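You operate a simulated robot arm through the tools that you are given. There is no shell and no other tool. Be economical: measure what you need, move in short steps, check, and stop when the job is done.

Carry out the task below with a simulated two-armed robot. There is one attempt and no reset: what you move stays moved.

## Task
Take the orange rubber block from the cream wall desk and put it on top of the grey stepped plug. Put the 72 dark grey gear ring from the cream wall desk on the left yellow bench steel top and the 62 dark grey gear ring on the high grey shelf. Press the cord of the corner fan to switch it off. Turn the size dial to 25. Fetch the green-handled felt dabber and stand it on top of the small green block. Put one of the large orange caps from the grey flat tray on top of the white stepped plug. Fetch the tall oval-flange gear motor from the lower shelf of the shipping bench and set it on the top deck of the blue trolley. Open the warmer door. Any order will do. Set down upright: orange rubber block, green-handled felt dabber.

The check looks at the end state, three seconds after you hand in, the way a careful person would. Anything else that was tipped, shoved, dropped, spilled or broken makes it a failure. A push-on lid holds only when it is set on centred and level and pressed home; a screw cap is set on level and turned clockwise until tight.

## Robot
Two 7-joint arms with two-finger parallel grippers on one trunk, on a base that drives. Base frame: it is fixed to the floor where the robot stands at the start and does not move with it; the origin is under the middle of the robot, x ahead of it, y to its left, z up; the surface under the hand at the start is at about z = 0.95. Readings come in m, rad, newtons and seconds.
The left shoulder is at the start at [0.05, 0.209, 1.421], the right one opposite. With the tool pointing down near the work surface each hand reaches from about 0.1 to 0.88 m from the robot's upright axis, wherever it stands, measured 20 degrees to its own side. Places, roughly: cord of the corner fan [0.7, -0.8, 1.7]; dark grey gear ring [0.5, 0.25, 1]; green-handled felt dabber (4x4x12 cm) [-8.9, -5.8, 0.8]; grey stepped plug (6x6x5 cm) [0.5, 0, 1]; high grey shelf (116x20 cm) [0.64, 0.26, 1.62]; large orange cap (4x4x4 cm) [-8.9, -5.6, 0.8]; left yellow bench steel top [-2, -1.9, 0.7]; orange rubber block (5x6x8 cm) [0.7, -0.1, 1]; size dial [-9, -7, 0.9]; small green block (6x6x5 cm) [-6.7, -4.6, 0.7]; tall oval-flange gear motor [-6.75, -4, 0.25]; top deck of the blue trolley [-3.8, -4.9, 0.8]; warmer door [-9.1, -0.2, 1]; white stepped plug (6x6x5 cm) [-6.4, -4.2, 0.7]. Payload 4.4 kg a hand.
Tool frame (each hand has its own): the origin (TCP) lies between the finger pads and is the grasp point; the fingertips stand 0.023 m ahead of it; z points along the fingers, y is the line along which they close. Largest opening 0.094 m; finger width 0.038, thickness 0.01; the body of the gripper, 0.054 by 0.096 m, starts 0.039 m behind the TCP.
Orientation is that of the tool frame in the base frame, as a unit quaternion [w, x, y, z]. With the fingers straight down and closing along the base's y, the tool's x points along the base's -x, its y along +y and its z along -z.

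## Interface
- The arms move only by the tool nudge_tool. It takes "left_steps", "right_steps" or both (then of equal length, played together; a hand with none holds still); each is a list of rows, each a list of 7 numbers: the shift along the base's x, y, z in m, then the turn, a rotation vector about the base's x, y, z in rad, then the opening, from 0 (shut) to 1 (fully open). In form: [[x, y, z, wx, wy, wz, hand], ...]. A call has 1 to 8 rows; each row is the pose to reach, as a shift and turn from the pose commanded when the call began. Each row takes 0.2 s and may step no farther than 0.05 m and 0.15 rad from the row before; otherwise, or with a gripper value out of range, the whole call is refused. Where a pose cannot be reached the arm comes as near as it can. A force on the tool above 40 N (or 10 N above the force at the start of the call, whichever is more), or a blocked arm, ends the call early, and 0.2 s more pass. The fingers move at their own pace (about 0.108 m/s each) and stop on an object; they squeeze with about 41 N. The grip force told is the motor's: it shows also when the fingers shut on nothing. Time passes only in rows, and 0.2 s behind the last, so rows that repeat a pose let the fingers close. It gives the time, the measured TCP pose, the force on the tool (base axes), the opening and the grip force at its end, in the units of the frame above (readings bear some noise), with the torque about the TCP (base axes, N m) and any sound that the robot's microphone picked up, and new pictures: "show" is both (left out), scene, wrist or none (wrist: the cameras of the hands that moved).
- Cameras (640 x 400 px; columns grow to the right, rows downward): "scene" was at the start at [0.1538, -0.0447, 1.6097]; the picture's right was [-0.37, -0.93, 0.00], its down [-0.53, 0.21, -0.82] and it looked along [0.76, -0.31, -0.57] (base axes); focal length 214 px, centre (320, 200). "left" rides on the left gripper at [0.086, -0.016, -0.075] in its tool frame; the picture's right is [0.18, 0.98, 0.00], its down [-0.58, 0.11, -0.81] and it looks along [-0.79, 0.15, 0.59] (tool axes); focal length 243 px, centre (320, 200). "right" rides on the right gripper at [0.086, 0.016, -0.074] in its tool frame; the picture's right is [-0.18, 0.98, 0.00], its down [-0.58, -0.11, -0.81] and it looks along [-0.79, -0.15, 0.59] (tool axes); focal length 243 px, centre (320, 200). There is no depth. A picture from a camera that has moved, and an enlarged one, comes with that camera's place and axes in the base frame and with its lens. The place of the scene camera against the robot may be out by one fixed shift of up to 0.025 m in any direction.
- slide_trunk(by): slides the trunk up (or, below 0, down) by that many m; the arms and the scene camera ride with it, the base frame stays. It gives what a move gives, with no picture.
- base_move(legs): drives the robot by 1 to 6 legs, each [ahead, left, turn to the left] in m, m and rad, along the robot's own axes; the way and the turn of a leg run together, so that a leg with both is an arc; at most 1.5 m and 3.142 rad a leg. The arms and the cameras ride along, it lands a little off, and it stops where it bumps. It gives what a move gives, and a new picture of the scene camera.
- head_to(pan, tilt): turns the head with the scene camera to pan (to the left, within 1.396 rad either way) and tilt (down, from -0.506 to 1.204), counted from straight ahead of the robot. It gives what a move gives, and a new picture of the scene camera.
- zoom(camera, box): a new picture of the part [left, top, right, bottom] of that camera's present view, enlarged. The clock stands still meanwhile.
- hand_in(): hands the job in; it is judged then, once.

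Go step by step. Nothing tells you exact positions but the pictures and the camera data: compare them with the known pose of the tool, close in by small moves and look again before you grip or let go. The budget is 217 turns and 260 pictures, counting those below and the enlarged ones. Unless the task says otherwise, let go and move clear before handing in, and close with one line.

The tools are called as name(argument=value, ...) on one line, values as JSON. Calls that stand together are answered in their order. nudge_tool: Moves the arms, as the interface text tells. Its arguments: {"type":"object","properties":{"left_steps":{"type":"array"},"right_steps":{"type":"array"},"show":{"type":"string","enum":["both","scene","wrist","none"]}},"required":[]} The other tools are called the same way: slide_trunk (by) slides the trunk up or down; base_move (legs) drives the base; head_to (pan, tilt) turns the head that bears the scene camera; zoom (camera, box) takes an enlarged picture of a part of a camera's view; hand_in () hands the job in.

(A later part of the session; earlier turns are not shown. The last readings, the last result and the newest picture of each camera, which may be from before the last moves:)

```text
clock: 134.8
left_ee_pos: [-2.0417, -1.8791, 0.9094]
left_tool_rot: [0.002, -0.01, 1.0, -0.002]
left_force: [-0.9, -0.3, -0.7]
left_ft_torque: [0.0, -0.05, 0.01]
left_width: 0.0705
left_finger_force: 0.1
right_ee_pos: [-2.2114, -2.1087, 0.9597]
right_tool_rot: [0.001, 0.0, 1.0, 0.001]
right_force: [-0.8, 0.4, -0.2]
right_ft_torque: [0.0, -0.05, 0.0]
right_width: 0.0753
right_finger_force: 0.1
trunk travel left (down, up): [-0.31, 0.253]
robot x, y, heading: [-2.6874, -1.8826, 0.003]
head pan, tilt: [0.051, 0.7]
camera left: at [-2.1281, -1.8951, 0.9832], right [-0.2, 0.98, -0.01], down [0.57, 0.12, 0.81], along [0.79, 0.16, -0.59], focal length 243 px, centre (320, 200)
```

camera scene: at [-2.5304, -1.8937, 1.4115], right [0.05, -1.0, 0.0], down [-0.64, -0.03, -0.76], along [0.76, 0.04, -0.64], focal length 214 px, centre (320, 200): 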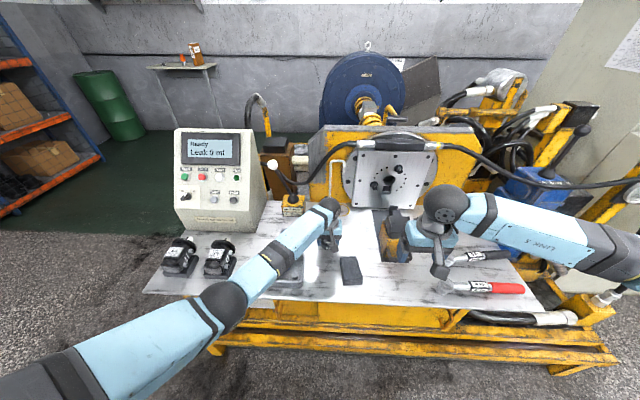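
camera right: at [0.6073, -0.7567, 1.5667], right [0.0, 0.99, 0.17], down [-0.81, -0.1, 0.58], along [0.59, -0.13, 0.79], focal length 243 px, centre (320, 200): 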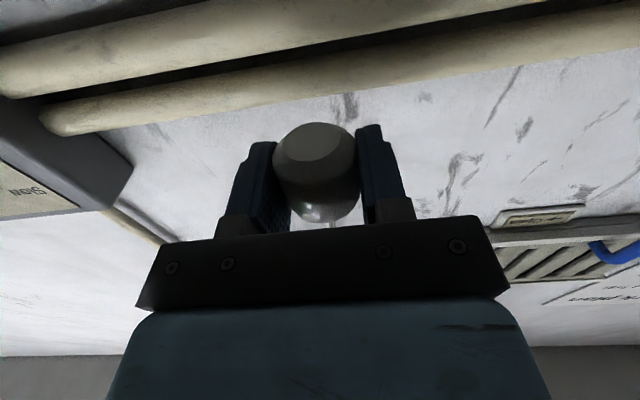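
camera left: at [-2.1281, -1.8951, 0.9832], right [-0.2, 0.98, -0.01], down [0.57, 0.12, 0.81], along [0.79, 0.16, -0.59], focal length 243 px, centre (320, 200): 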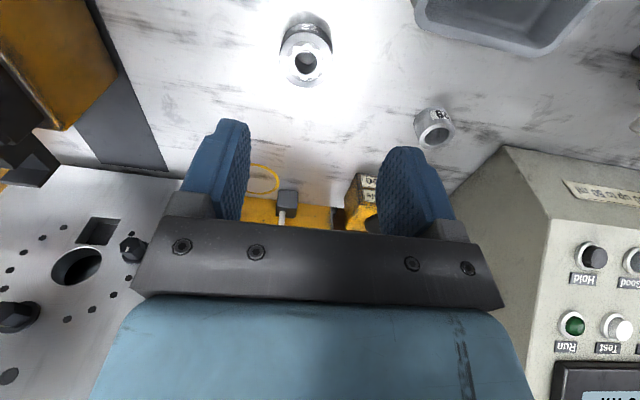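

Ring 72 is on the steel top. I retract the left hand, back off and turn to look toward the shipping bench.

nudge_tool(left_steps=[[-0.04, 0.01, 0.02, 0, 0, 0, 0.75], [-0.08, 0.02, 0.04, 0, 0, 0, 0.75], [-0.12, 0.04, 0.06, 0, 0, 0, 0.75], [-0.16, 0.05, 0.08, 0, 0, 0, 0.75], [-0.2, 0.06, 0.1, 0, 0, 0, 0.75], [-0.24, 0.07, 0.12, 0, 0, 0, 0.75]], show="none")

base_move(legs=[[-0.6, 0, 0], [0, 0, -2.6]])

head_to(pan=0.0, tilt=0.2)

```text
clock: 136.2
left_ee_pos: [-2.2842, -1.8066, 1.0266]
left_tool_rot: [0.003, -0.01, 1.0, -0.004]
left_force: [-0.7, -0.3, -0.4]
left_ft_torque: [0.0, 0.0, 0.01]
left_width: 0.0707
left_finger_force: 0.0
right_ee_pos: [-2.2109, -2.1088, 0.9585]
right_tool_rot: [0.0, -0.001, 1.0, 0.001]
right_force: [-0.3, 1.5, 0.6]
right_ft_torque: [-0.02, -0.03, -0.01]
right_width: 0.0754
right_finger_force: 0.2
trunk travel left (down, up): [-0.31, 0.253]
robot x, y, heading: [-2.6914, -1.8846, -0.002]
head pan, tilt: [0.051, 0.7]
```

```text
clock: 145.8
left_ee_pos: [-3.6015, -2.1604, 1.0265]
left_tool_rot: [-0.002, 0.961, 0.278, -0.003]
left_force: [0.9, 0.2, -0.1]
left_ft_torque: [-0.02, 0.0, 0.02]
left_width: 0.0705
left_finger_force: 0.1
right_ee_pos: [-3.8183, -1.9406, 0.9591]
right_tool_rot: [0.001, 0.963, 0.269, 0.0]
right_force: [-0.8, 0.0, 0.3]
right_ft_torque: [-0.01, -0.03, 0.0]
right_width: 0.075
right_finger_force: 0.0
trunk travel left (down, up): [-0.31, 0.253]
robot x, y, heading: [-3.2939, -1.8835, -2.599]
head pan, tilt: [0.051, 0.7]
camera scene: at [-3.4182, -1.9782, 1.4115], right [-0.56, 0.83, 0.0], down [0.53, 0.36, -0.76], along [-0.63, -0.43, -0.64], focal length 214 px, centre (320, 200)
```

scene: 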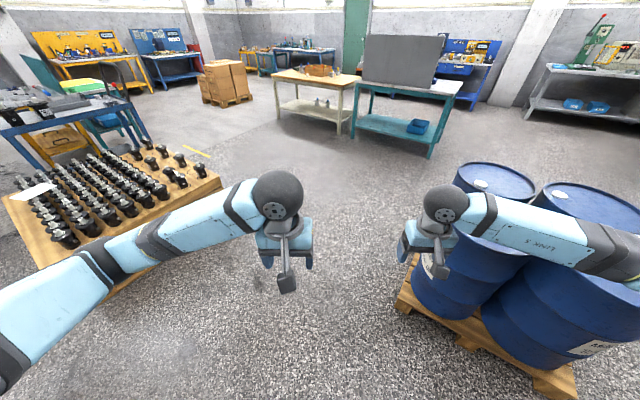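

```text
clock: 146.7
left_ee_pos: [-3.6026, -2.161, 1.0258]
left_tool_rot: [-0.002, 0.961, 0.278, -0.004]
left_force: [0.0, 0.0, 0.1]
left_ft_torque: [0.0, 0.02, -0.01]
left_width: 0.0702
left_finger_force: 0.1
right_ee_pos: [-3.8188, -1.9406, 0.9595]
right_tool_rot: [0.0, 0.963, 0.269, 0.0]
right_force: [0.1, 1.8, -1.0]
right_ft_torque: [-0.01, -0.01, 0.0]
right_width: 0.0752
right_finger_force: 0.1
trunk travel left (down, up): [-0.31, 0.253]
robot x, y, heading: [-3.2917, -1.8834, -2.598]
head pan, tilt: [0.0, 0.201]
camera scene: at [-3.4276, -1.9789, 1.4569], right [-0.52, 0.86, 0.0], down [0.17, 0.1, -0.98], along [-0.84, -0.51, -0.2], focal length 214 px, centre (320, 200)
```

scene: 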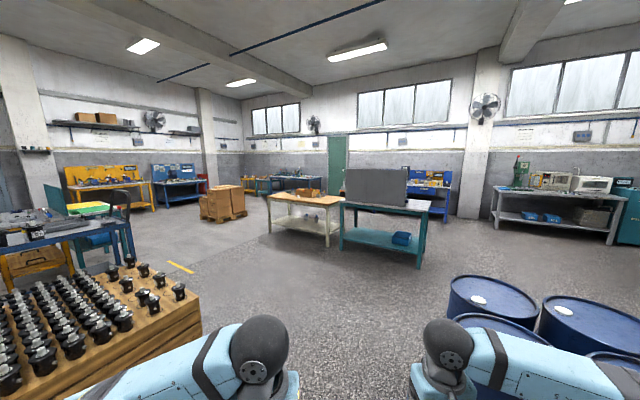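

The cream table with lower shelf is the shipping bench; the blue trolley is to the left. I pass between the barrels and the crate toward the cream table.

base_move(legs=[[0, 0.17, 0], [1.4, 0, 0], [0.9, 0, 0]])

head_to(pan=0.0, tilt=0.45)

```text
clock: 159.7
left_ee_pos: [-5.4837, -3.4817, 1.027]
left_tool_rot: [-0.002, 0.96, 0.278, -0.004]
left_force: [-0.2, 0.1, 0.5]
left_ft_torque: [-0.02, -0.03, -0.04]
left_width: 0.0705
left_finger_force: 0.1
right_ee_pos: [-5.7, -3.2618, 0.9586]
right_tool_rot: [0.001, 0.963, 0.269, 0.0]
right_force: [-0.5, -0.2, -0.6]
right_ft_torque: [-0.02, 0.03, -0.02]
right_width: 0.0752
right_finger_force: 0.1
trunk travel left (down, up): [-0.31, 0.253]
robot x, y, heading: [-5.1794, -3.204, -2.597]
head pan, tilt: [0.0, 0.201]
camera scene: at [-5.3093, -3.3, 1.4569], right [-0.52, 0.86, 0.0], down [0.17, 0.1, -0.98], along [-0.84, -0.51, -0.2], focal length 214 px, centre (320, 200)
```

scene: 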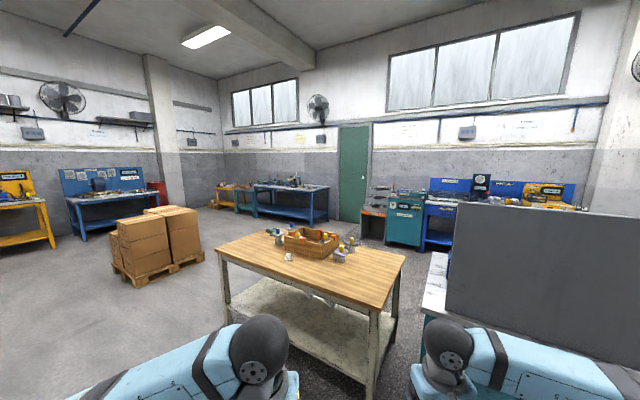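

```text
clock: 160.5
left_ee_pos: [-5.4821, -3.4834, 1.026]
left_tool_rot: [-0.001, 0.96, 0.279, -0.003]
left_force: [0.4, -0.6, 0.3]
left_ft_torque: [-0.01, -0.02, 0.02]
left_width: 0.0706
left_finger_force: 0.1
right_ee_pos: [-5.6995, -3.2626, 0.9582]
right_tool_rot: [0.001, 0.963, 0.269, 0.0]
right_force: [0.1, 0.0, -0.8]
right_ft_torque: [0.0, 0.0, 0.01]
right_width: 0.0754
right_finger_force: 0.0
trunk travel left (down, up): [-0.31, 0.253]
robot x, y, heading: [-5.1758, -3.2074, -2.596]
head pan, tilt: [0.0, 0.45]
camera scene: at [-5.3079, -3.2992, 1.4338], right [-0.52, 0.86, 0.0], down [0.37, 0.22, -0.9], along [-0.77, -0.47, -0.43], focal length 214 px, centre (320, 200)
```

scene: 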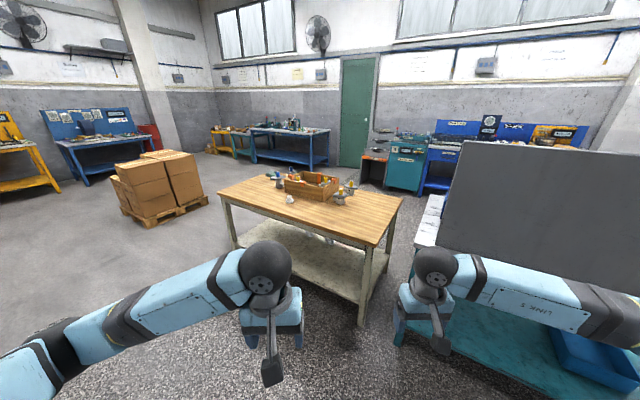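

zoom(camera="scene", box=[200, 150, 420, 290])

```text
2.86 times, centred on (310, 220) of scene
camera zoom: at [-5.3079, -3.2992, 1.4338], right [-0.52, 0.86, 0.0], down [0.37, 0.22, -0.9], along [-0.77, -0.47, -0.43], focal length 613 px, centre (349, 143)
```

zoom: 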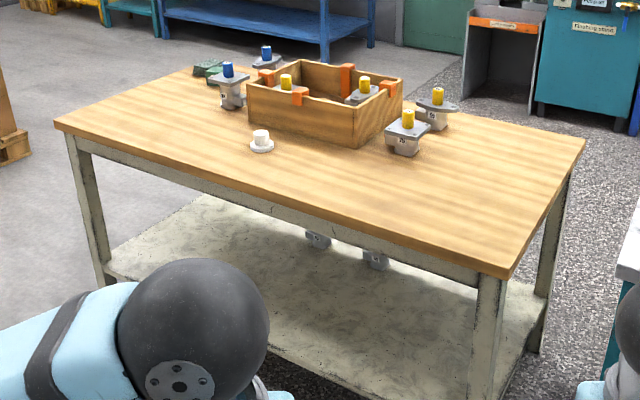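

Table: x −6.22…−6.87, y −3.52…−4.84; white plug at (−6.41,−4.24), two motors on the lower shelf near the far side. I first go on to the bench at (−8.9,−5.7) for dabber and cap, round the table's left end.

base_move(legs=[[0, 0, -0.545], [0, 1.2, 0], [0, 1.12, 0], [1.3, 0, 0], [1.1, 0, 0]])

```text
clock: 193.9
left_ee_pos: [-7.9534, -5.5731, 1.0275]
left_tool_rot: [-0.003, 1.0, 0.002, -0.002]
left_force: [-0.1, 0.9, -0.6]
left_ft_torque: [-0.02, 0.01, -0.01]
left_width: 0.0705
left_finger_force: 0.1
right_ee_pos: [-8.019, -5.2708, 0.9589]
right_tool_rot: [0.001, 1.0, -0.009, 0.001]
right_force: [0.6, -0.4, -0.7]
right_ft_torque: [0.0, -0.03, 0.03]
right_width: 0.0753
right_finger_force: 0.1
trunk travel left (down, up): [-0.31, 0.253]
robot x, y, heading: [-7.5455, -5.5032, 3.124]
head pan, tilt: [0.0, 0.45]
camera scene: at [-7.7007, -5.5097, 1.4337], right [0.02, 1.0, 0.0], down [0.44, -0.01, -0.9], along [-0.9, 0.02, -0.44], focal length 214 px, centre (320, 200)
```

scene: 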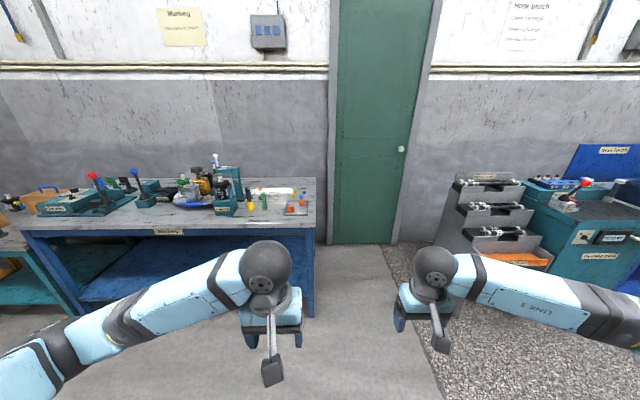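

zoom(camera="scene", box=[0, 140, 330, 250])

zoom(camera="scene", box=[170, 145, 325, 235])

```text
1.94 times, centred on (165, 195) of scene
camera zoom: at [-7.7007, -5.5097, 1.4337], right [0.02, 1.0, 0.0], down [0.44, -0.01, -0.9], along [-0.9, 0.02, -0.44], focal length 416 px, centre (621, 210)
```

zoom: 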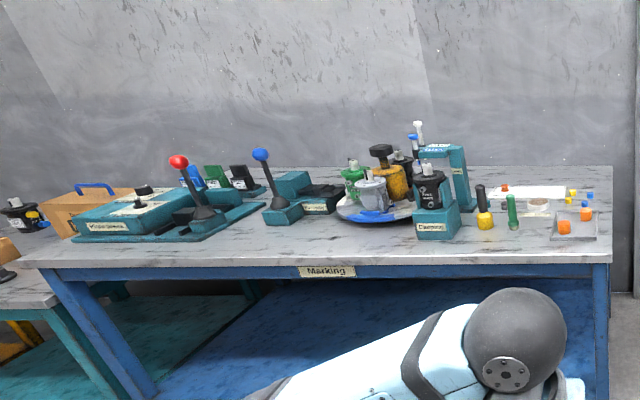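

```text
4.13 times, centred on (248, 190) of scene
camera zoom: at [-7.7007, -5.5097, 1.4337], right [0.02, 1.0, 0.0], down [0.44, -0.01, -0.9], along [-0.9, 0.02, -0.44], focal length 886 px, centre (619, 241)
```

zoom: 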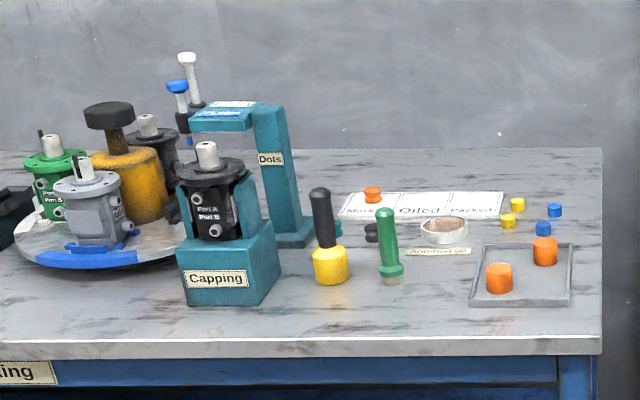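

The green dabber stands at (−8.90,−5.83), large orange caps in the tray at (−8.87,−5.66) and (−8.96,−5.60). I drive up to the bench.

base_move(legs=[[0, 0.2, 0.0175], [0.68, 0, 0]])

head_to(pan=0.0, tilt=0.8)

zoom(camera="left", box=[0, 0, 640, 400])

zoom(camera="right", box=[0, 0, 640, 400])

```text
clock: 199.7
left_ee_pos: [-8.6373, -5.7796, 1.0269]
left_tool_rot: [-0.003, 1.0, 0.011, -0.001]
left_force: [-0.1, 0.8, 0.1]
left_ft_torque: [0.03, 0.0, -0.04]
left_width: 0.0703
left_finger_force: 0.0
right_ee_pos: [-8.7112, -5.4775, 0.9592]
right_tool_rot: [0.001, 1.0, 0.002, 0.0]
right_force: [-0.7, 0.0, -0.1]
right_ft_torque: [-0.04, -0.03, 0.01]
right_width: 0.075
right_finger_force: 0.1
trunk travel left (down, up): [-0.31, 0.253]
robot x, y, heading: [-8.2319, -5.697, -3.139]
head pan, tilt: [0.0, 0.45]
camera scene: at [-8.3881, -5.712, 1.4337], right [0.0, 1.0, 0.0], down [0.44, 0.0, -0.9], along [-0.9, 0.0, -0.44], focal length 214 px, centre (320, 200)
```

scene: 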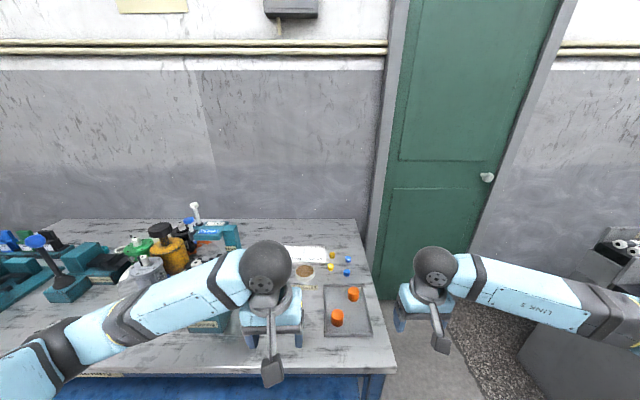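

```text
clock: 200.5
left_ee_pos: [-8.6377, -5.7798, 1.0264]
left_tool_rot: [-0.003, 1.0, 0.01, -0.003]
left_force: [0.2, -0.1, 0.0]
left_ft_torque: [0.04, 0.0, 0.02]
left_width: 0.0706
left_finger_force: 0.0
right_ee_pos: [-8.7103, -5.479, 0.9586]
right_tool_rot: [0.001, 1.0, 0.002, 0.0]
right_force: [0.6, 0.0, 0.2]
right_ft_torque: [-0.01, 0.03, 0.01]
right_width: 0.0754
right_finger_force: 0.0
trunk travel left (down, up): [-0.31, 0.253]
robot x, y, heading: [-8.2317, -5.6999, -3.138]
head pan, tilt: [0.0, 0.799]
camera scene: at [-8.3765, -5.712, 1.4034], right [0.0, 1.0, 0.0], down [0.72, 0.0, -0.7], along [-0.7, 0.0, -0.72], focal length 214 px, centre (320, 200)
```

scene: 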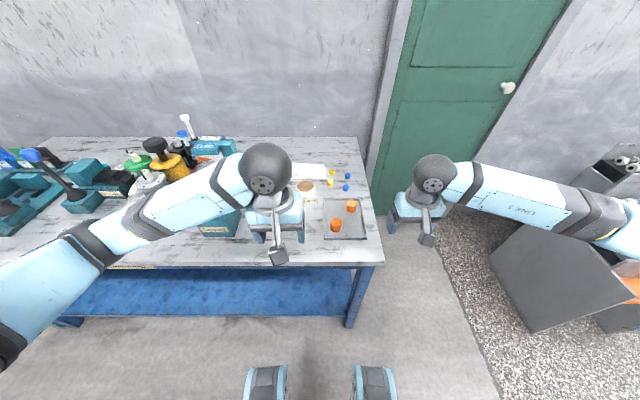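

```text
1.00 times, centred on (320, 200) of left (not enlarged: the box is as wide or as high as the picture)
camera zoom: at [-8.5514, -5.7613, 1.1013], right [0.21, -0.98, -0.01], down [-0.57, -0.13, 0.81], along [-0.79, -0.16, -0.59], focal length 243 px, centre (320, 200)
```

zoom: 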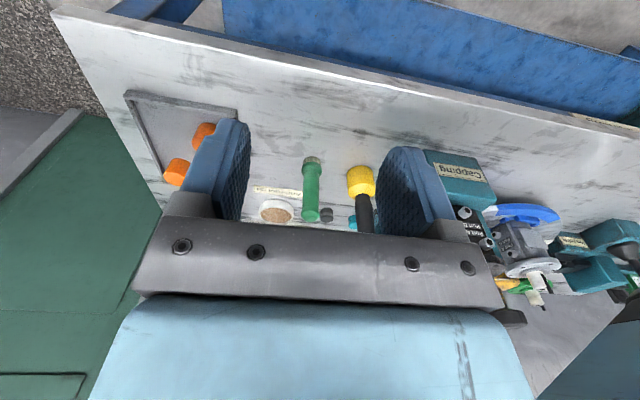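

```text
1.00 times, centred on (320, 200) of right (not enlarged: the box is as wide or as high as the picture)
camera zoom: at [-8.6235, -5.4946, 1.034], right [-0.18, -0.98, 0.0], down [-0.58, 0.11, 0.81], along [-0.79, 0.15, -0.59], focal length 243 px, centre (320, 200)
```

zoom: 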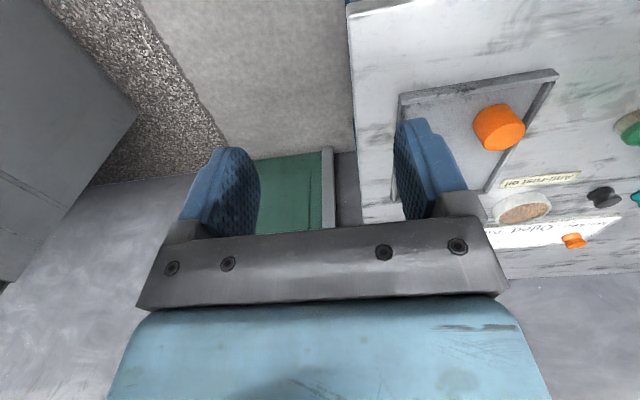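

I measure the green dabber at (−8.88,−5.812), top near z 0.89. I move the left hand above it with a narrow opening.

nudge_tool(left_steps=[[-0.045, -0.005, 0, 0, 0, 0, 0.6], [-0.09, -0.01, 0, 0, 0, 0, 0.6], [-0.135, -0.015, 0, 0, 0, 0, 0.6], [-0.18, -0.02, 0, 0, 0, 0, 0.6], [-0.22, -0.025, -0.02, 0, 0, 0, 0.6], [-0.24, -0.032, -0.05, 0, 0, 0, 0.6]], show="wrist")

```text
clock: 201.9
left_ee_pos: [-8.8776, -5.8128, 0.9776]
left_tool_rot: [-0.003, 1.0, 0.012, -0.002]
left_force: [0.0, -1.0, -0.1]
left_ft_torque: [0.02, 0.01, 0.01]
left_width: 0.0563
left_finger_force: 0.1
right_ee_pos: [-8.71, -5.4786, 0.9585]
right_tool_rot: [0.001, 1.0, 0.001, -0.001]
right_force: [-0.2, 0.7, -0.3]
right_ft_torque: [0.0, 0.02, -0.01]
right_width: 0.0751
right_finger_force: 0.1
trunk travel left (down, up): [-0.31, 0.253]
robot x, y, heading: [-8.2323, -5.7032, -3.142]
head pan, tilt: [0.0, 0.799]
camera left: at [-8.7913, -5.7946, 1.0512], right [0.21, -0.98, -0.01], down [-0.58, -0.13, 0.81], along [-0.79, -0.16, -0.59], focal length 243 px, centre (320, 200)
```

left: 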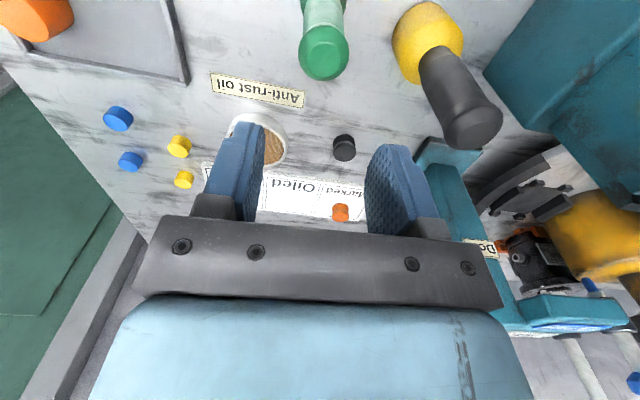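

The handle axis is at about (−8.863,−5.811). I adjust, descend and grip near the top.

nudge_tool(left_steps=[[0.014, 0.002, 0, 0, 0, 0, 0.6], [0.014, 0.002, -0.04, 0, 0, 0, 0.6], [0.014, 0.002, -0.075, 0, 0, 0, 0.6]], show="wrist")

```text
clock: 202.7
left_ee_pos: [-8.8647, -5.8097, 0.8997]
left_tool_rot: [-0.003, 1.0, 0.011, -0.002]
left_force: [0.7, -0.4, 0.6]
left_ft_torque: [-0.02, 0.0, -0.03]
left_width: 0.0564
left_finger_force: 0.0
right_ee_pos: [-8.7108, -5.4787, 0.9593]
right_tool_rot: [0.001, 1.0, 0.002, 0.0]
right_force: [0.5, 0.2, 0.7]
right_ft_torque: [0.0, 0.01, -0.02]
right_width: 0.075
right_finger_force: 0.1
trunk travel left (down, up): [-0.31, 0.253]
robot x, y, heading: [-8.2292, -5.7005, -3.136]
head pan, tilt: [0.0, 0.799]
camera left: at [-8.7776, -5.792, 0.9744], right [0.21, -0.98, -0.01], down [-0.57, -0.13, 0.81], along [-0.79, -0.16, -0.59], focal length 243 px, centre (320, 200)
```

left: 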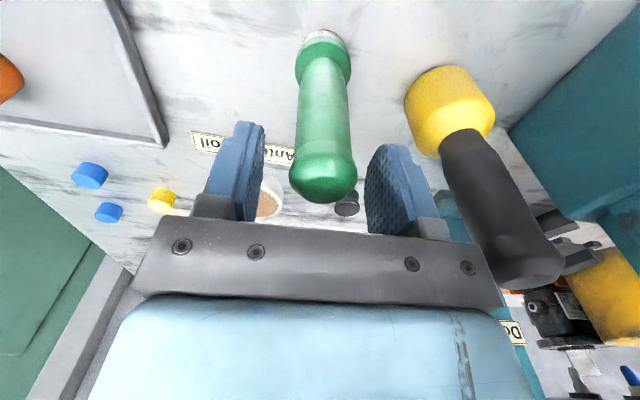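

nudge_tool(left_steps=[[0.006, 0, 0, 0, 0, 0, 0.6], [0.006, 0, -0.012, 0, 0, 0, 0.6], [0.006, 0, -0.022, 0, 0, 0, 0.6], [0.006, 0, -0.022, 0, 0, 0, 0], [0.006, 0, -0.022, 0, 0, 0, 0], [0.006, 0, -0.022, 0, 0, 0, 0]], show="wrist")

```text
clock: 204.1
left_ee_pos: [-8.8577, -5.8106, 0.8782]
left_tool_rot: [-0.002, 1.0, 0.012, -0.003]
left_force: [0.8, -0.4, -0.8]
left_ft_torque: [0.03, 0.0, -0.01]
left_width: 0.026
left_finger_force: 41.4
right_ee_pos: [-8.7109, -5.4795, 0.9586]
right_tool_rot: [0.001, 1.0, 0.001, 0.0]
right_force: [-0.6, 0.7, -0.5]
right_ft_torque: [0.01, 0.02, -0.05]
right_width: 0.0752
right_finger_force: 0.1
trunk travel left (down, up): [-0.31, 0.253]
robot x, y, heading: [-8.2321, -5.6998, -3.137]
head pan, tilt: [0.0, 0.799]
camera left: at [-8.7717, -5.792, 0.9538], right [0.21, -0.98, -0.01], down [-0.57, -0.13, 0.81], along [-0.79, -0.16, -0.59], focal length 243 px, centre (320, 200)
```

left: 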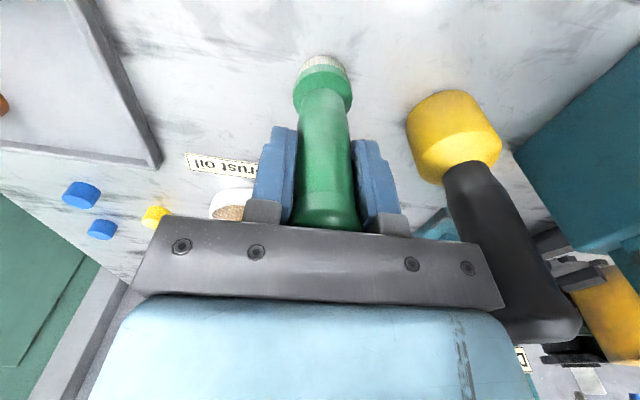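

Dabber gripped. I lift it straight up and back away to the left.

nudge_tool(left_steps=[[0, 0, 0.04, 0, 0, 0, 0], [0, 0, 0.08, 0, 0, 0, 0], [0, 0, 0.12, 0, 0, 0, 0], [0, 0, 0.15, 0, 0, 0, 0], [0.04, 0.01, 0.17, 0, 0, 0, 0], [0.08, 0.01, 0.18, 0, 0, 0, 0], [0.12, -0.02, 0.18, 0, 0, 0, 0], [0.16, -0.05, 0.18, 0, 0, 0, 0]], right_steps=[[-0.03, 0, 0, 0, 0, 0, 0.7], [-0.06, 0, 0, 0, 0, 0, 0.7], [-0.06, -0.03, 0, 0, 0, 0, 0.7], [-0.06, -0.06, 0, 0, 0, 0, 0.7], [-0.06, -0.09, 0, 0, 0, 0, 0.7], [-0.06, -0.12, 0, 0, 0, 0, 0.7], [-0.06, -0.15, 0, 0, 0, 0, 0.7], [-0.06, -0.17, 0, 0, 0, 0, 0.7]], show="wrist")

```text
clock: 205.9
left_ee_pos: [-8.6962, -5.862, 1.0575]
left_tool_rot: [-0.003, 1.0, 0.012, -0.003]
left_force: [-1.0, -0.9, -0.6]
left_ft_torque: [-0.04, 0.03, -0.02]
left_width: 0.026
left_finger_force: 41.0
right_ee_pos: [-8.7693, -5.6494, 0.9588]
right_tool_rot: [0.0, 1.0, 0.0, -0.001]
right_force: [-0.6, 0.3, 0.4]
right_ft_torque: [0.04, 0.03, 0.01]
right_width: 0.066
right_finger_force: 0.0
trunk travel left (down, up): [-0.31, 0.253]
robot x, y, heading: [-8.2339, -5.6952, -3.146]
head pan, tilt: [0.0, 0.799]
camera right: at [-8.6826, -5.6661, 1.0342], right [-0.18, -0.98, 0.0], down [-0.58, 0.11, 0.81], along [-0.79, 0.15, -0.59], focal length 243 px, centre (320, 200)
camera left: at [-8.6098, -5.8431, 1.1332], right [0.21, -0.98, -0.01], down [-0.57, -0.13, 0.81], along [-0.79, -0.16, -0.59], focal length 243 px, centre (320, 200)
```

right: 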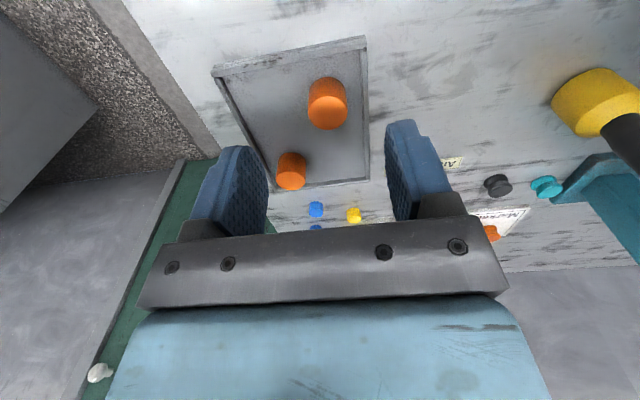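
left: 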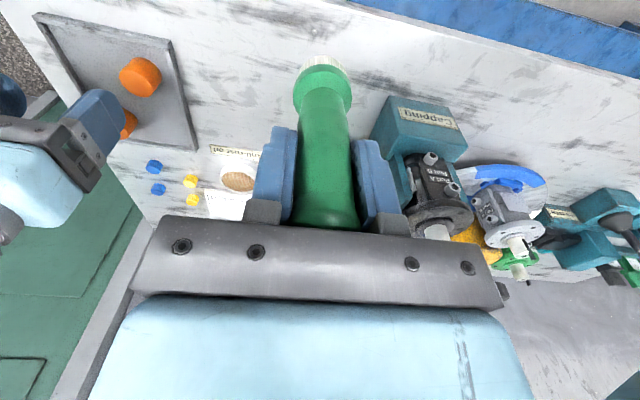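

The near cap is at (−8.83,−5.646). I go over it with the right hand and descend part way.

nudge_tool(right_steps=[[-0.03, 0.003, -0.02, 0, 0, 0, 0.75], [-0.061, 0.003, -0.04, 0, 0, 0, 0.75], [-0.061, 0.003, -0.075, 0, 0, 0, 0.75], [-0.061, 0.003, -0.1, 0, 0, 0, 0.75]], show="wrist")

```text
clock: 206.9
left_ee_pos: [-8.6987, -5.8607, 1.059]
left_tool_rot: [-0.003, 1.0, 0.011, -0.002]
left_force: [0.8, -0.2, -0.5]
left_ft_torque: [-0.02, -0.03, 0.01]
left_width: 0.026
left_finger_force: 41.0
right_ee_pos: [-8.8304, -5.6456, 0.8568]
right_tool_rot: [0.001, 1.0, 0.002, 0.0]
right_force: [0.8, 0.7, -0.8]
right_ft_torque: [-0.01, 0.01, -0.02]
right_width: 0.0704
right_finger_force: 0.0
trunk travel left (down, up): [-0.31, 0.253]
robot x, y, heading: [-8.232, -5.6988, -3.132]
head pan, tilt: [0.0, 0.799]
camera right: at [-8.7438, -5.6615, 0.9327], right [-0.18, -0.98, 0.0], down [-0.58, 0.11, 0.81], along [-0.79, 0.14, -0.59], focal length 243 px, centre (320, 200)
```

right: 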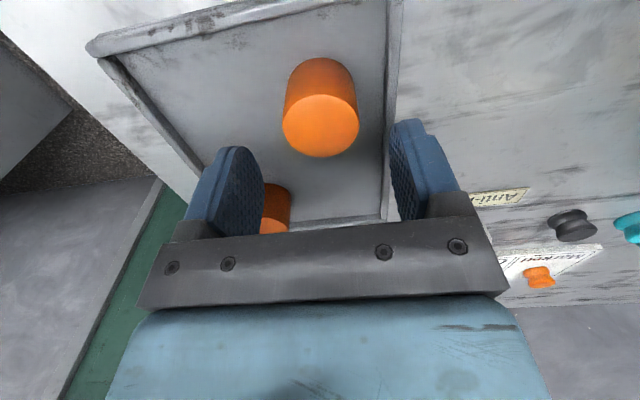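

nudge_tool(right_steps=[[0.004, -0.001, -0.02, 0, 0, 0, 0.75], [0.004, -0.001, -0.04, 0, 0, 0, 0.75], [0.004, -0.001, -0.04, 0, 0, 0, 0], [0.004, -0.001, -0.04, 0, 0, 0, 0], [0.004, -0.001, -0.04, 0, 0, 0, 0]], show="wrist")

```text
clock: 207.4
left_ee_pos: [-8.6982, -5.8593, 1.0593]
left_tool_rot: [-0.001, 1.0, 0.011, -0.002]
left_force: [-0.8, -0.4, -1.4]
left_ft_torque: [-0.04, -0.01, -0.02]
left_width: 0.0258
left_finger_force: 40.8
right_ee_pos: [-8.8249, -5.6499, 0.8368]
right_tool_rot: [0.005, 1.0, 0.004, -0.001]
right_force: [16.3, 5.1, 19.8]
right_ft_torque: [-0.48, -0.74, 0.55]
right_width: 0.068
right_finger_force: 0.0
trunk travel left (down, up): [-0.31, 0.253]
robot x, y, heading: [-8.2322, -5.6995, -3.142]
head pan, tilt: [0.0, 0.799]
stopped in row 2 (right hand): the force on the tool passed its limit at 53 N (the readings are from after the stop); the commanded pose is now the measured one
camera right: at [-8.7389, -5.6658, 0.9116], right [-0.18, -0.98, 0.01], down [-0.58, 0.11, 0.81], along [-0.8, 0.14, -0.59], focal length 243 px, centre (320, 200)
```

right: 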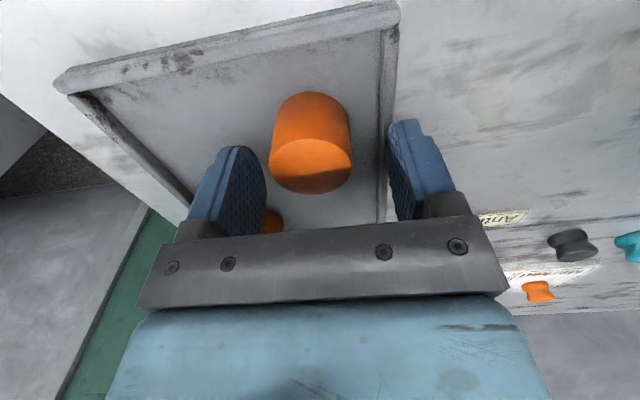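

A finger touched the tray's rim. I lift and look at the clearance before retrying with a narrower opening.

nudge_tool(right_steps=[[0, 0, 0.01, 0, 0, 0, 0.6], [0, 0.003, 0.025, 0, 0, 0, 0.55], [0, 0.003, 0.03, 0, 0, 0, 0.55]], show="wrist")

zoom(camera="right", box=[220, 20, 460, 230])

```text
clock: 208.2
left_ee_pos: [-8.6986, -5.8598, 1.0587]
left_tool_rot: [-0.003, 1.0, 0.01, -0.003]
left_force: [-0.7, -0.7, -0.7]
left_ft_torque: [0.0, 0.01, 0.0]
left_width: 0.0259
left_finger_force: 41.1
right_ee_pos: [-8.8263, -5.6485, 0.8653]
right_tool_rot: [0.004, 1.0, 0.003, -0.002]
right_force: [0.0, -0.8, -0.9]
right_ft_torque: [-0.02, -0.01, 0.0]
right_width: 0.0518
right_finger_force: 0.0
trunk travel left (down, up): [-0.31, 0.253]
robot x, y, heading: [-8.2353, -5.6984, -3.143]
head pan, tilt: [0.0, 0.799]
camera right: at [-8.7402, -5.6628, 0.9392], right [-0.18, -0.98, 0.01], down [-0.58, 0.11, 0.81], along [-0.8, 0.14, -0.59], focal length 243 px, centre (320, 200)
```

right: 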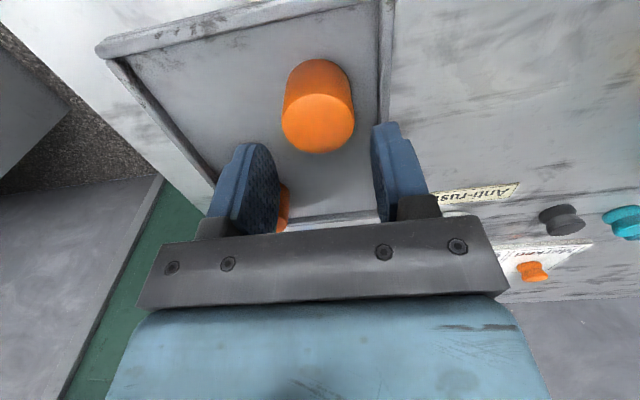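

```text
1.90 times, centred on (340, 125) of right
camera zoom: at [-8.7402, -5.6628, 0.9392], right [-0.18, -0.98, 0.01], down [-0.58, 0.11, 0.81], along [-0.8, 0.14, -0.59], focal length 462 px, centre (282, 343)
```

zoom: 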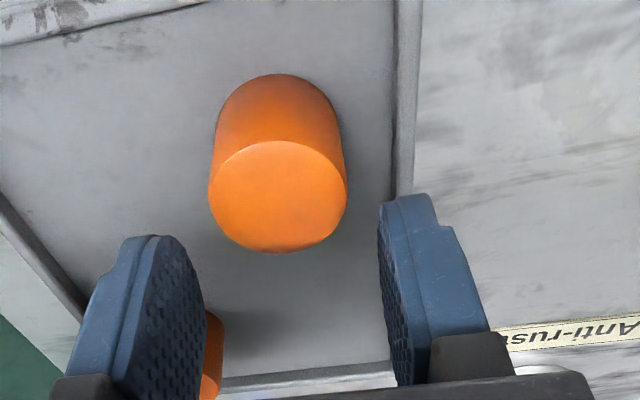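

The rim is too near for this finger direction. I raise and yaw the right hand 90° so the fingers close along x.

nudge_tool(right_steps=[[0, 0, 0.03, 0, 0, 0.14, 0.75], [0, 0, 0.05, 0, 0, 0.28, 0.75], [0, 0, 0.05, 0, 0, 0.42, 0.75], [0, 0, 0.05, 0, 0, 0.56, 0.75], [0, 0, 0.05, 0, 0, 0.7, 0.75], [0, 0, 0.05, 0, 0, 0.84, 0.75], [0, 0, 0.05, 0, 0, 0.98, 0.75], [0, 0, 0.05, 0, 0, 1.12, 0.75]], show="none")

nudge_tool(right_steps=[[0, 0, 0, 0, 0, 0.14, 0.75], [0, 0, 0, 0, 0, 0.28, 0.75], [0, 0, 0, 0, 0, 0.42, 0.75], [0, 0, 0, 0, 0, 0.45, 0.75]], show="wrist")

```text
clock: 210.0
left_ee_pos: [-8.698, -5.86, 1.0578]
left_tool_rot: [-0.003, 1.0, 0.011, -0.002]
left_force: [-0.1, 0.4, -1.4]
left_ft_torque: [-0.02, 0.02, -0.02]
left_width: 0.0258
left_finger_force: 41.0
right_ee_pos: [-8.8265, -5.6476, 0.916]
right_tool_rot: [0.005, 0.863, 0.506, 0.001]
right_force: [-0.3, 0.2, 0.1]
right_ft_torque: [-0.02, -0.02, -0.01]
right_width: 0.0707
right_finger_force: 0.0
right hand out of reach, approached as far as the arm can: row 8
trunk travel left (down, up): [-0.31, 0.253]
robot x, y, heading: [-8.2329, -5.6977, -3.143]
head pan, tilt: [0.0, 0.799]
```

```text
clock: 211.0
left_ee_pos: [-8.6991, -5.8602, 1.0588]
left_tool_rot: [-0.002, 1.0, 0.01, -0.003]
left_force: [-0.9, -1.2, -0.7]
left_ft_torque: [0.0, 0.0, -0.03]
left_width: 0.026
left_finger_force: 40.6
right_ee_pos: [-8.7846, -5.625, 0.929]
right_tool_rot: [-0.013, 0.82, 0.571, -0.024]
right_force: [0.4, 0.0, 0.4]
right_ft_torque: [0.0, 0.04, 0.02]
right_width: 0.0701
right_finger_force: 0.1
right hand out of reach, approached as far as the arm can: row 1, 2, 3, 4
trunk travel left (down, up): [-0.31, 0.253]
robot x, y, heading: [-8.2286, -5.6961, -3.142]
head pan, tilt: [0.0, 0.799]
camera right: at [-8.7364, -5.5496, 1.0013], right [0.86, -0.51, -0.04], down [-0.26, -0.5, 0.82], along [-0.45, -0.7, -0.56], focal length 243 px, centre (320, 200)
```

right: 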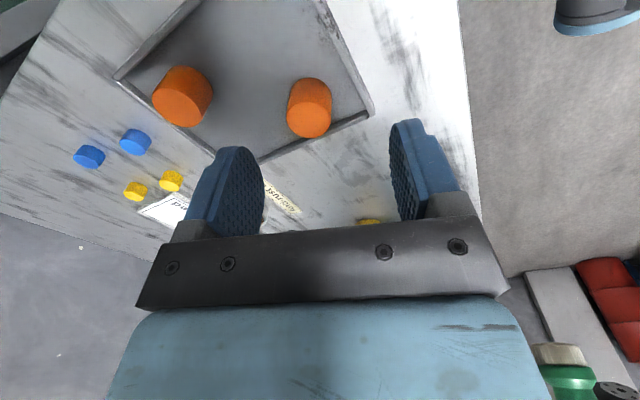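

The yaw stops near 65°. I lift the right hand and turn the base 0.45 rad left to gain the remaining angle.

nudge_tool(right_steps=[[0.02, 0, 0.04, 0, 0, -0.05, 0.75], [0.05, 0.01, 0.07, 0, 0, -0.1, 0.75], [0.08, 0.02, 0.1, 0, 0, -0.12, 0.75], [0.11, 0.03, 0.12, 0, 0, -0.12, 0.75]], show="none")

base_move(legs=[[0, 0, 0.48]])

```text
clock: 212.0
left_ee_pos: [-8.6981, -5.8578, 1.0593]
left_tool_rot: [-0.002, 1.0, 0.011, -0.002]
left_force: [-0.4, -0.1, -1.3]
left_ft_torque: [-0.03, 0.01, -0.05]
left_width: 0.0258
left_finger_force: 40.9
right_ee_pos: [-8.6745, -5.595, 1.0474]
right_tool_rot: [-0.014, 0.854, 0.52, -0.023]
right_force: [-0.3, 0.3, -0.6]
right_ft_torque: [0.03, 0.01, -0.03]
right_width: 0.0702
right_finger_force: 0.2
trunk travel left (down, up): [-0.31, 0.253]
robot x, y, heading: [-8.2313, -5.6994, -3.145]
head pan, tilt: [0.0, 0.799]
```

```text
clock: 213.8
left_ee_pos: [-8.5725, -6.0556, 1.0594]
left_tool_rot: [-0.002, 0.969, 0.246, -0.003]
left_force: [-0.5, -0.6, -1.5]
left_ft_torque: [0.0, 0.0, 0.02]
left_width: 0.0258
left_finger_force: 41.7
right_ee_pos: [-8.6752, -5.8095, 1.046]
right_tool_rot: [-0.008, 0.706, 0.708, -0.026]
right_force: [-0.1, 0.2, 0.1]
right_ft_torque: [-0.01, -0.01, -0.01]
right_width: 0.0705
right_finger_force: 0.1
trunk travel left (down, up): [-0.31, 0.253]
robot x, y, heading: [-8.2341, -5.7005, -2.665]
head pan, tilt: [0.0, 0.799]
camera scene: at [-8.36, -5.78, 1.4033], right [-0.46, 0.89, 0.0], down [0.64, 0.33, -0.7], along [-0.62, -0.32, -0.72], focal length 214 px, centre (320, 200)
```

scene: 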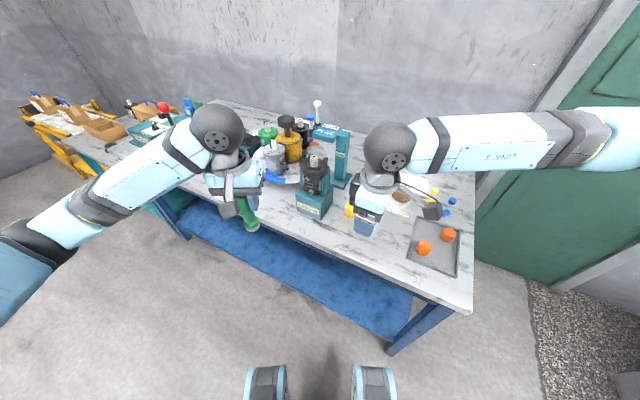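

The hand now closes along x. I bring it over the near cap, levelling it.

nudge_tool(right_steps=[[-0.03, 0.035, 0, 0.012, -0.024, 0, 0.8], [-0.06, 0.07, 0, 0.025, -0.048, 0, 0.8], [-0.09, 0.105, 0, 0.025, -0.048, 0, 0.8], [-0.12, 0.14, 0, 0.025, -0.048, 0, 0.8], [-0.15, 0.163, -0.03, 0.025, -0.048, 0, 0.8], [-0.15, 0.163, -0.07, 0.025, -0.048, 0, 0.8], [-0.15, 0.163, -0.11, 0.025, -0.048, 0, 0.8]], show="wrist")

```text
clock: 215.4
left_ee_pos: [-8.5736, -6.0542, 1.0581]
left_tool_rot: [-0.001, 0.969, 0.246, -0.003]
left_force: [-0.8, -0.1, -1.6]
left_ft_torque: [0.01, 0.0, 0.02]
left_width: 0.026
left_finger_force: 41.3
right_ee_pos: [-8.7579, -5.6814, 1.0163]
right_tool_rot: [-0.005, 0.707, 0.707, -0.002]
right_force: [-0.3, 0.0, -1.8]
right_ft_torque: [0.0, -0.03, 0.0]
right_width: 0.0753
right_finger_force: 0.1
right hand out of reach, approached as far as the arm can: row 4, 5, 6, 7
trunk travel left (down, up): [-0.31, 0.253]
robot x, y, heading: [-8.2318, -5.7016, -2.663]
head pan, tilt: [0.0, 0.799]
camera right: at [-8.7413, -5.5948, 1.0912], right [0.98, -0.18, -0.01], down [-0.1, -0.59, 0.8], along [-0.15, -0.79, -0.59], focal length 243 px, centre (320, 200)
```

right: 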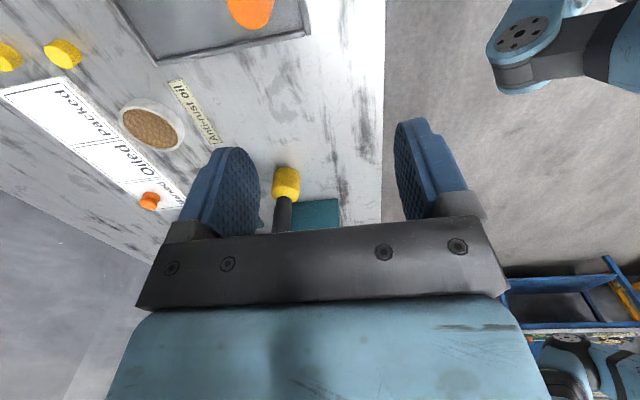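

The arm limits again at that place, so I shift the base itself (4 cm ahead, 6 cm right) to bring this hand pose over the cap.

base_move(legs=[[0.044, -0.061, 0]])

nudge_tool(right_steps=[[0, 0, -0.03, 0, 0, 0, 0.8], [0, 0, -0.06, 0, 0, 0, 0.8], [0, 0, -0.09, 0, 0, 0, 0.8], [0, 0, -0.12, 0, 0, 0, 0.8]], show="wrist")

```text
clock: 216.6
left_ee_pos: [-8.6413, -6.0208, 1.0574]
left_tool_rot: [-0.002, 0.969, 0.247, -0.004]
left_force: [-0.3, 0.0, -2.0]
left_ft_torque: [-0.02, -0.02, -0.01]
left_width: 0.0258
left_finger_force: 41.2
right_ee_pos: [-8.8252, -5.6491, 1.0165]
right_tool_rot: [-0.004, 0.707, 0.707, -0.001]
right_force: [-0.4, 0.0, 0.1]
right_ft_torque: [0.01, -0.02, 0.01]
right_width: 0.0754
right_finger_force: 0.0
trunk travel left (down, up): [-0.31, 0.253]
robot x, y, heading: [-8.3004, -5.6648, -2.665]
head pan, tilt: [0.0, 0.799]
camera scene: at [-8.4276, -5.7458, 1.4033], right [-0.46, 0.89, 0.0], down [0.64, 0.33, -0.7], along [-0.62, -0.32, -0.72], focal length 214 px, centre (320, 200)
```

scene: 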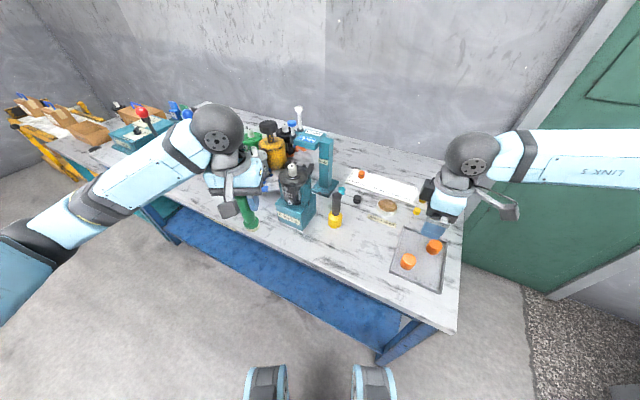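

```text
clock: 217.6
left_ee_pos: [-8.6404, -6.021, 1.0574]
left_tool_rot: [-0.003, 0.969, 0.247, -0.003]
left_force: [0.2, -0.2, -1.6]
left_ft_torque: [0.0, 0.01, -0.01]
left_width: 0.0259
left_finger_force: 41.1
right_ee_pos: [-8.8249, -5.6481, 0.897]
right_tool_rot: [-0.005, 0.707, 0.707, -0.001]
right_force: [-0.6, 0.5, -0.2]
right_ft_torque: [0.0, -0.01, -0.02]
right_width: 0.0753
right_finger_force: 0.1
trunk travel left (down, up): [-0.31, 0.253]
robot x, y, heading: [-8.2998, -5.6649, -2.664]
head pan, tilt: [0.0, 0.799]
camera right: at [-8.807, -5.5616, 0.9723], right [0.98, -0.18, -0.01], down [-0.1, -0.59, 0.8], along [-0.15, -0.79, -0.59], focal length 243 px, centre (320, 200)
```

right: 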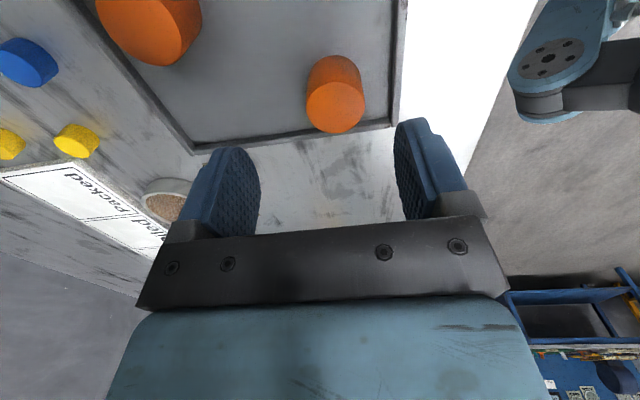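

The fingers now straddle along x with clearance. I correct by about (+0.009,−0.009) and go lower to check.

nudge_tool(right_steps=[[0.009, -0.009, 0, 0, 0, 0, 0.75], [0.009, -0.009, -0.025, 0, 0, 0, 0.75], [0.009, -0.009, -0.04, 0, 0, 0, 0.75]], show="wrist")

```text
clock: 218.4
left_ee_pos: [-8.6408, -6.0224, 1.0579]
left_tool_rot: [-0.002, 0.969, 0.247, -0.004]
left_force: [0.7, 0.4, -1.2]
left_ft_torque: [0.04, 0.04, 0.0]
left_width: 0.0258
left_finger_force: 40.9
right_ee_pos: [-8.8169, -5.6574, 0.8583]
right_tool_rot: [-0.005, 0.707, 0.707, -0.002]
right_force: [0.3, -0.1, -0.3]
right_ft_torque: [0.03, -0.03, -0.02]
right_width: 0.0702
right_finger_force: 0.2
trunk travel left (down, up): [-0.31, 0.253]
robot x, y, heading: [-8.3008, -5.667, -2.667]
head pan, tilt: [0.0, 0.799]
camera right: at [-8.7992, -5.571, 0.9331], right [0.98, -0.18, -0.01], down [-0.1, -0.59, 0.8], along [-0.15, -0.79, -0.59], focal length 243 px, centre (320, 200)
```

right: 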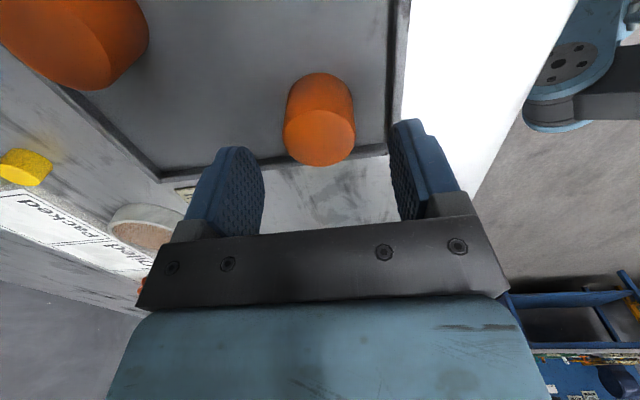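

Cap is 4 mm to −y of the TCP, and the front rim is close; I narrow the opening, then descend and grip.

nudge_tool(right_steps=[[-0.001, -0.004, 0, 0, 0, 0, 0.58], [-0.001, -0.004, 0, 0, 0, 0, 0.58], [-0.001, -0.004, -0.02, 0, 0, 0, 0.58], [-0.001, -0.004, -0.038, 0, 0, 0, 0.58], [-0.001, -0.004, -0.038, 0, 0, 0, 0], [-0.001, -0.004, -0.038, 0, 0, 0, 0]], show="wrist")

```text
clock: 219.4
left_ee_pos: [-8.6401, -6.0226, 1.0576]
left_tool_rot: [-0.002, 0.969, 0.246, -0.003]
left_force: [0.3, 0.0, -1.2]
left_ft_torque: [0.0, 0.01, 0.0]
left_width: 0.0255
left_finger_force: 41.1
right_ee_pos: [-8.8187, -5.659, 0.8299]
right_tool_rot: [-0.006, 0.707, 0.707, -0.003]
right_force: [2.6, 9.3, 14.8]
right_ft_torque: [-0.06, -0.61, 0.43]
right_width: 0.0557
right_finger_force: 1.7
trunk travel left (down, up): [-0.31, 0.253]
robot x, y, heading: [-8.2963, -5.6684, -2.665]
head pan, tilt: [0.0, 0.799]
stopped in row 4 (right hand): the force on the tool passed its limit at 59 N (the readings are from after the stop); the commanded pose is now the measured one
camera right: at [-8.8011, -5.5729, 0.9046], right [0.98, -0.18, -0.01], down [-0.1, -0.58, 0.81], along [-0.16, -0.79, -0.59], focal length 243 px, centre (320, 200)
```

right: 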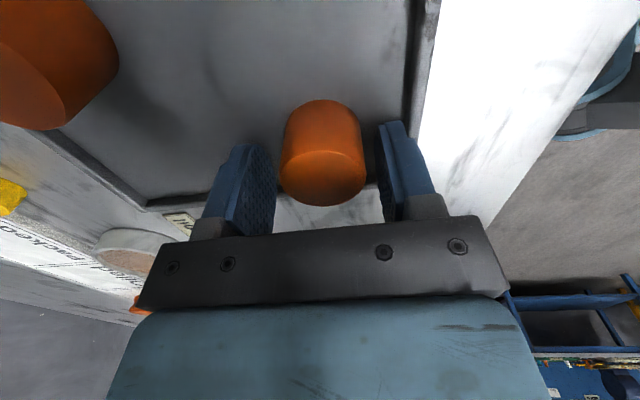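

The finger's corner meets the −y rim. I raise slightly, shift 10 mm toward +y (the pads still cover the cap's middle) and retry.

nudge_tool(right_steps=[[0, 0, 0.012, 0, 0, 0, 0.58], [-0.003, 0.01, 0.012, 0, 0, 0, 0.58], [-0.003, 0.01, 0.012, 0, 0, 0, 0.58], [-0.003, 0.01, 0, 0, 0, 0, 0.58], [-0.003, 0.01, -0.006, 0, 0, 0, 0.58], [-0.003, 0.01, -0.012, 0, 0, 0, 0.58]], show="wrist")

```text
clock: 220.6
left_ee_pos: [-8.6407, -6.0199, 1.0596]
left_tool_rot: [-0.001, 0.969, 0.246, -0.004]
left_force: [-0.5, -0.4, -1.1]
left_ft_torque: [-0.02, -0.04, 0.0]
left_width: 0.0259
left_finger_force: 41.0
right_ee_pos: [-8.8215, -5.6497, 0.8293]
right_tool_rot: [-0.006, 0.708, 0.706, -0.007]
right_force: [4.2, 11.0, 28.2]
right_ft_torque: [0.62, -1.13, 0.37]
right_width: 0.0562
right_finger_force: 2.4
trunk travel left (down, up): [-0.31, 0.253]
robot x, y, heading: [-8.3001, -5.6637, -2.671]
head pan, tilt: [0.0, 0.799]
stopped in row 6 (right hand): the force on the tool passed its limit at 48 N (the readings are from after the stop); the commanded pose is now the measured one
camera right: at [-8.8046, -5.563, 0.9041], right [0.98, -0.19, -0.02], down [-0.1, -0.58, 0.81], along [-0.16, -0.79, -0.59], focal length 243 px, centre (320, 200)
```

right: 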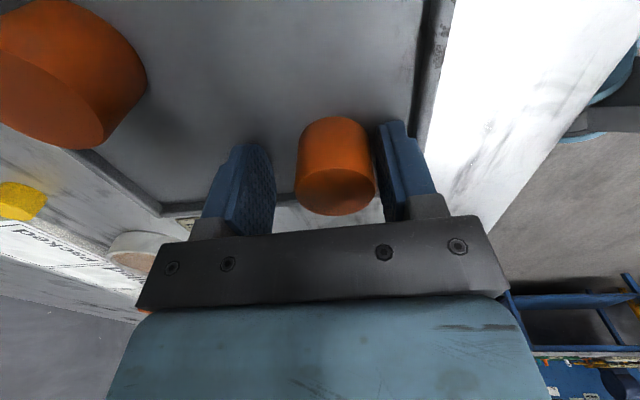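

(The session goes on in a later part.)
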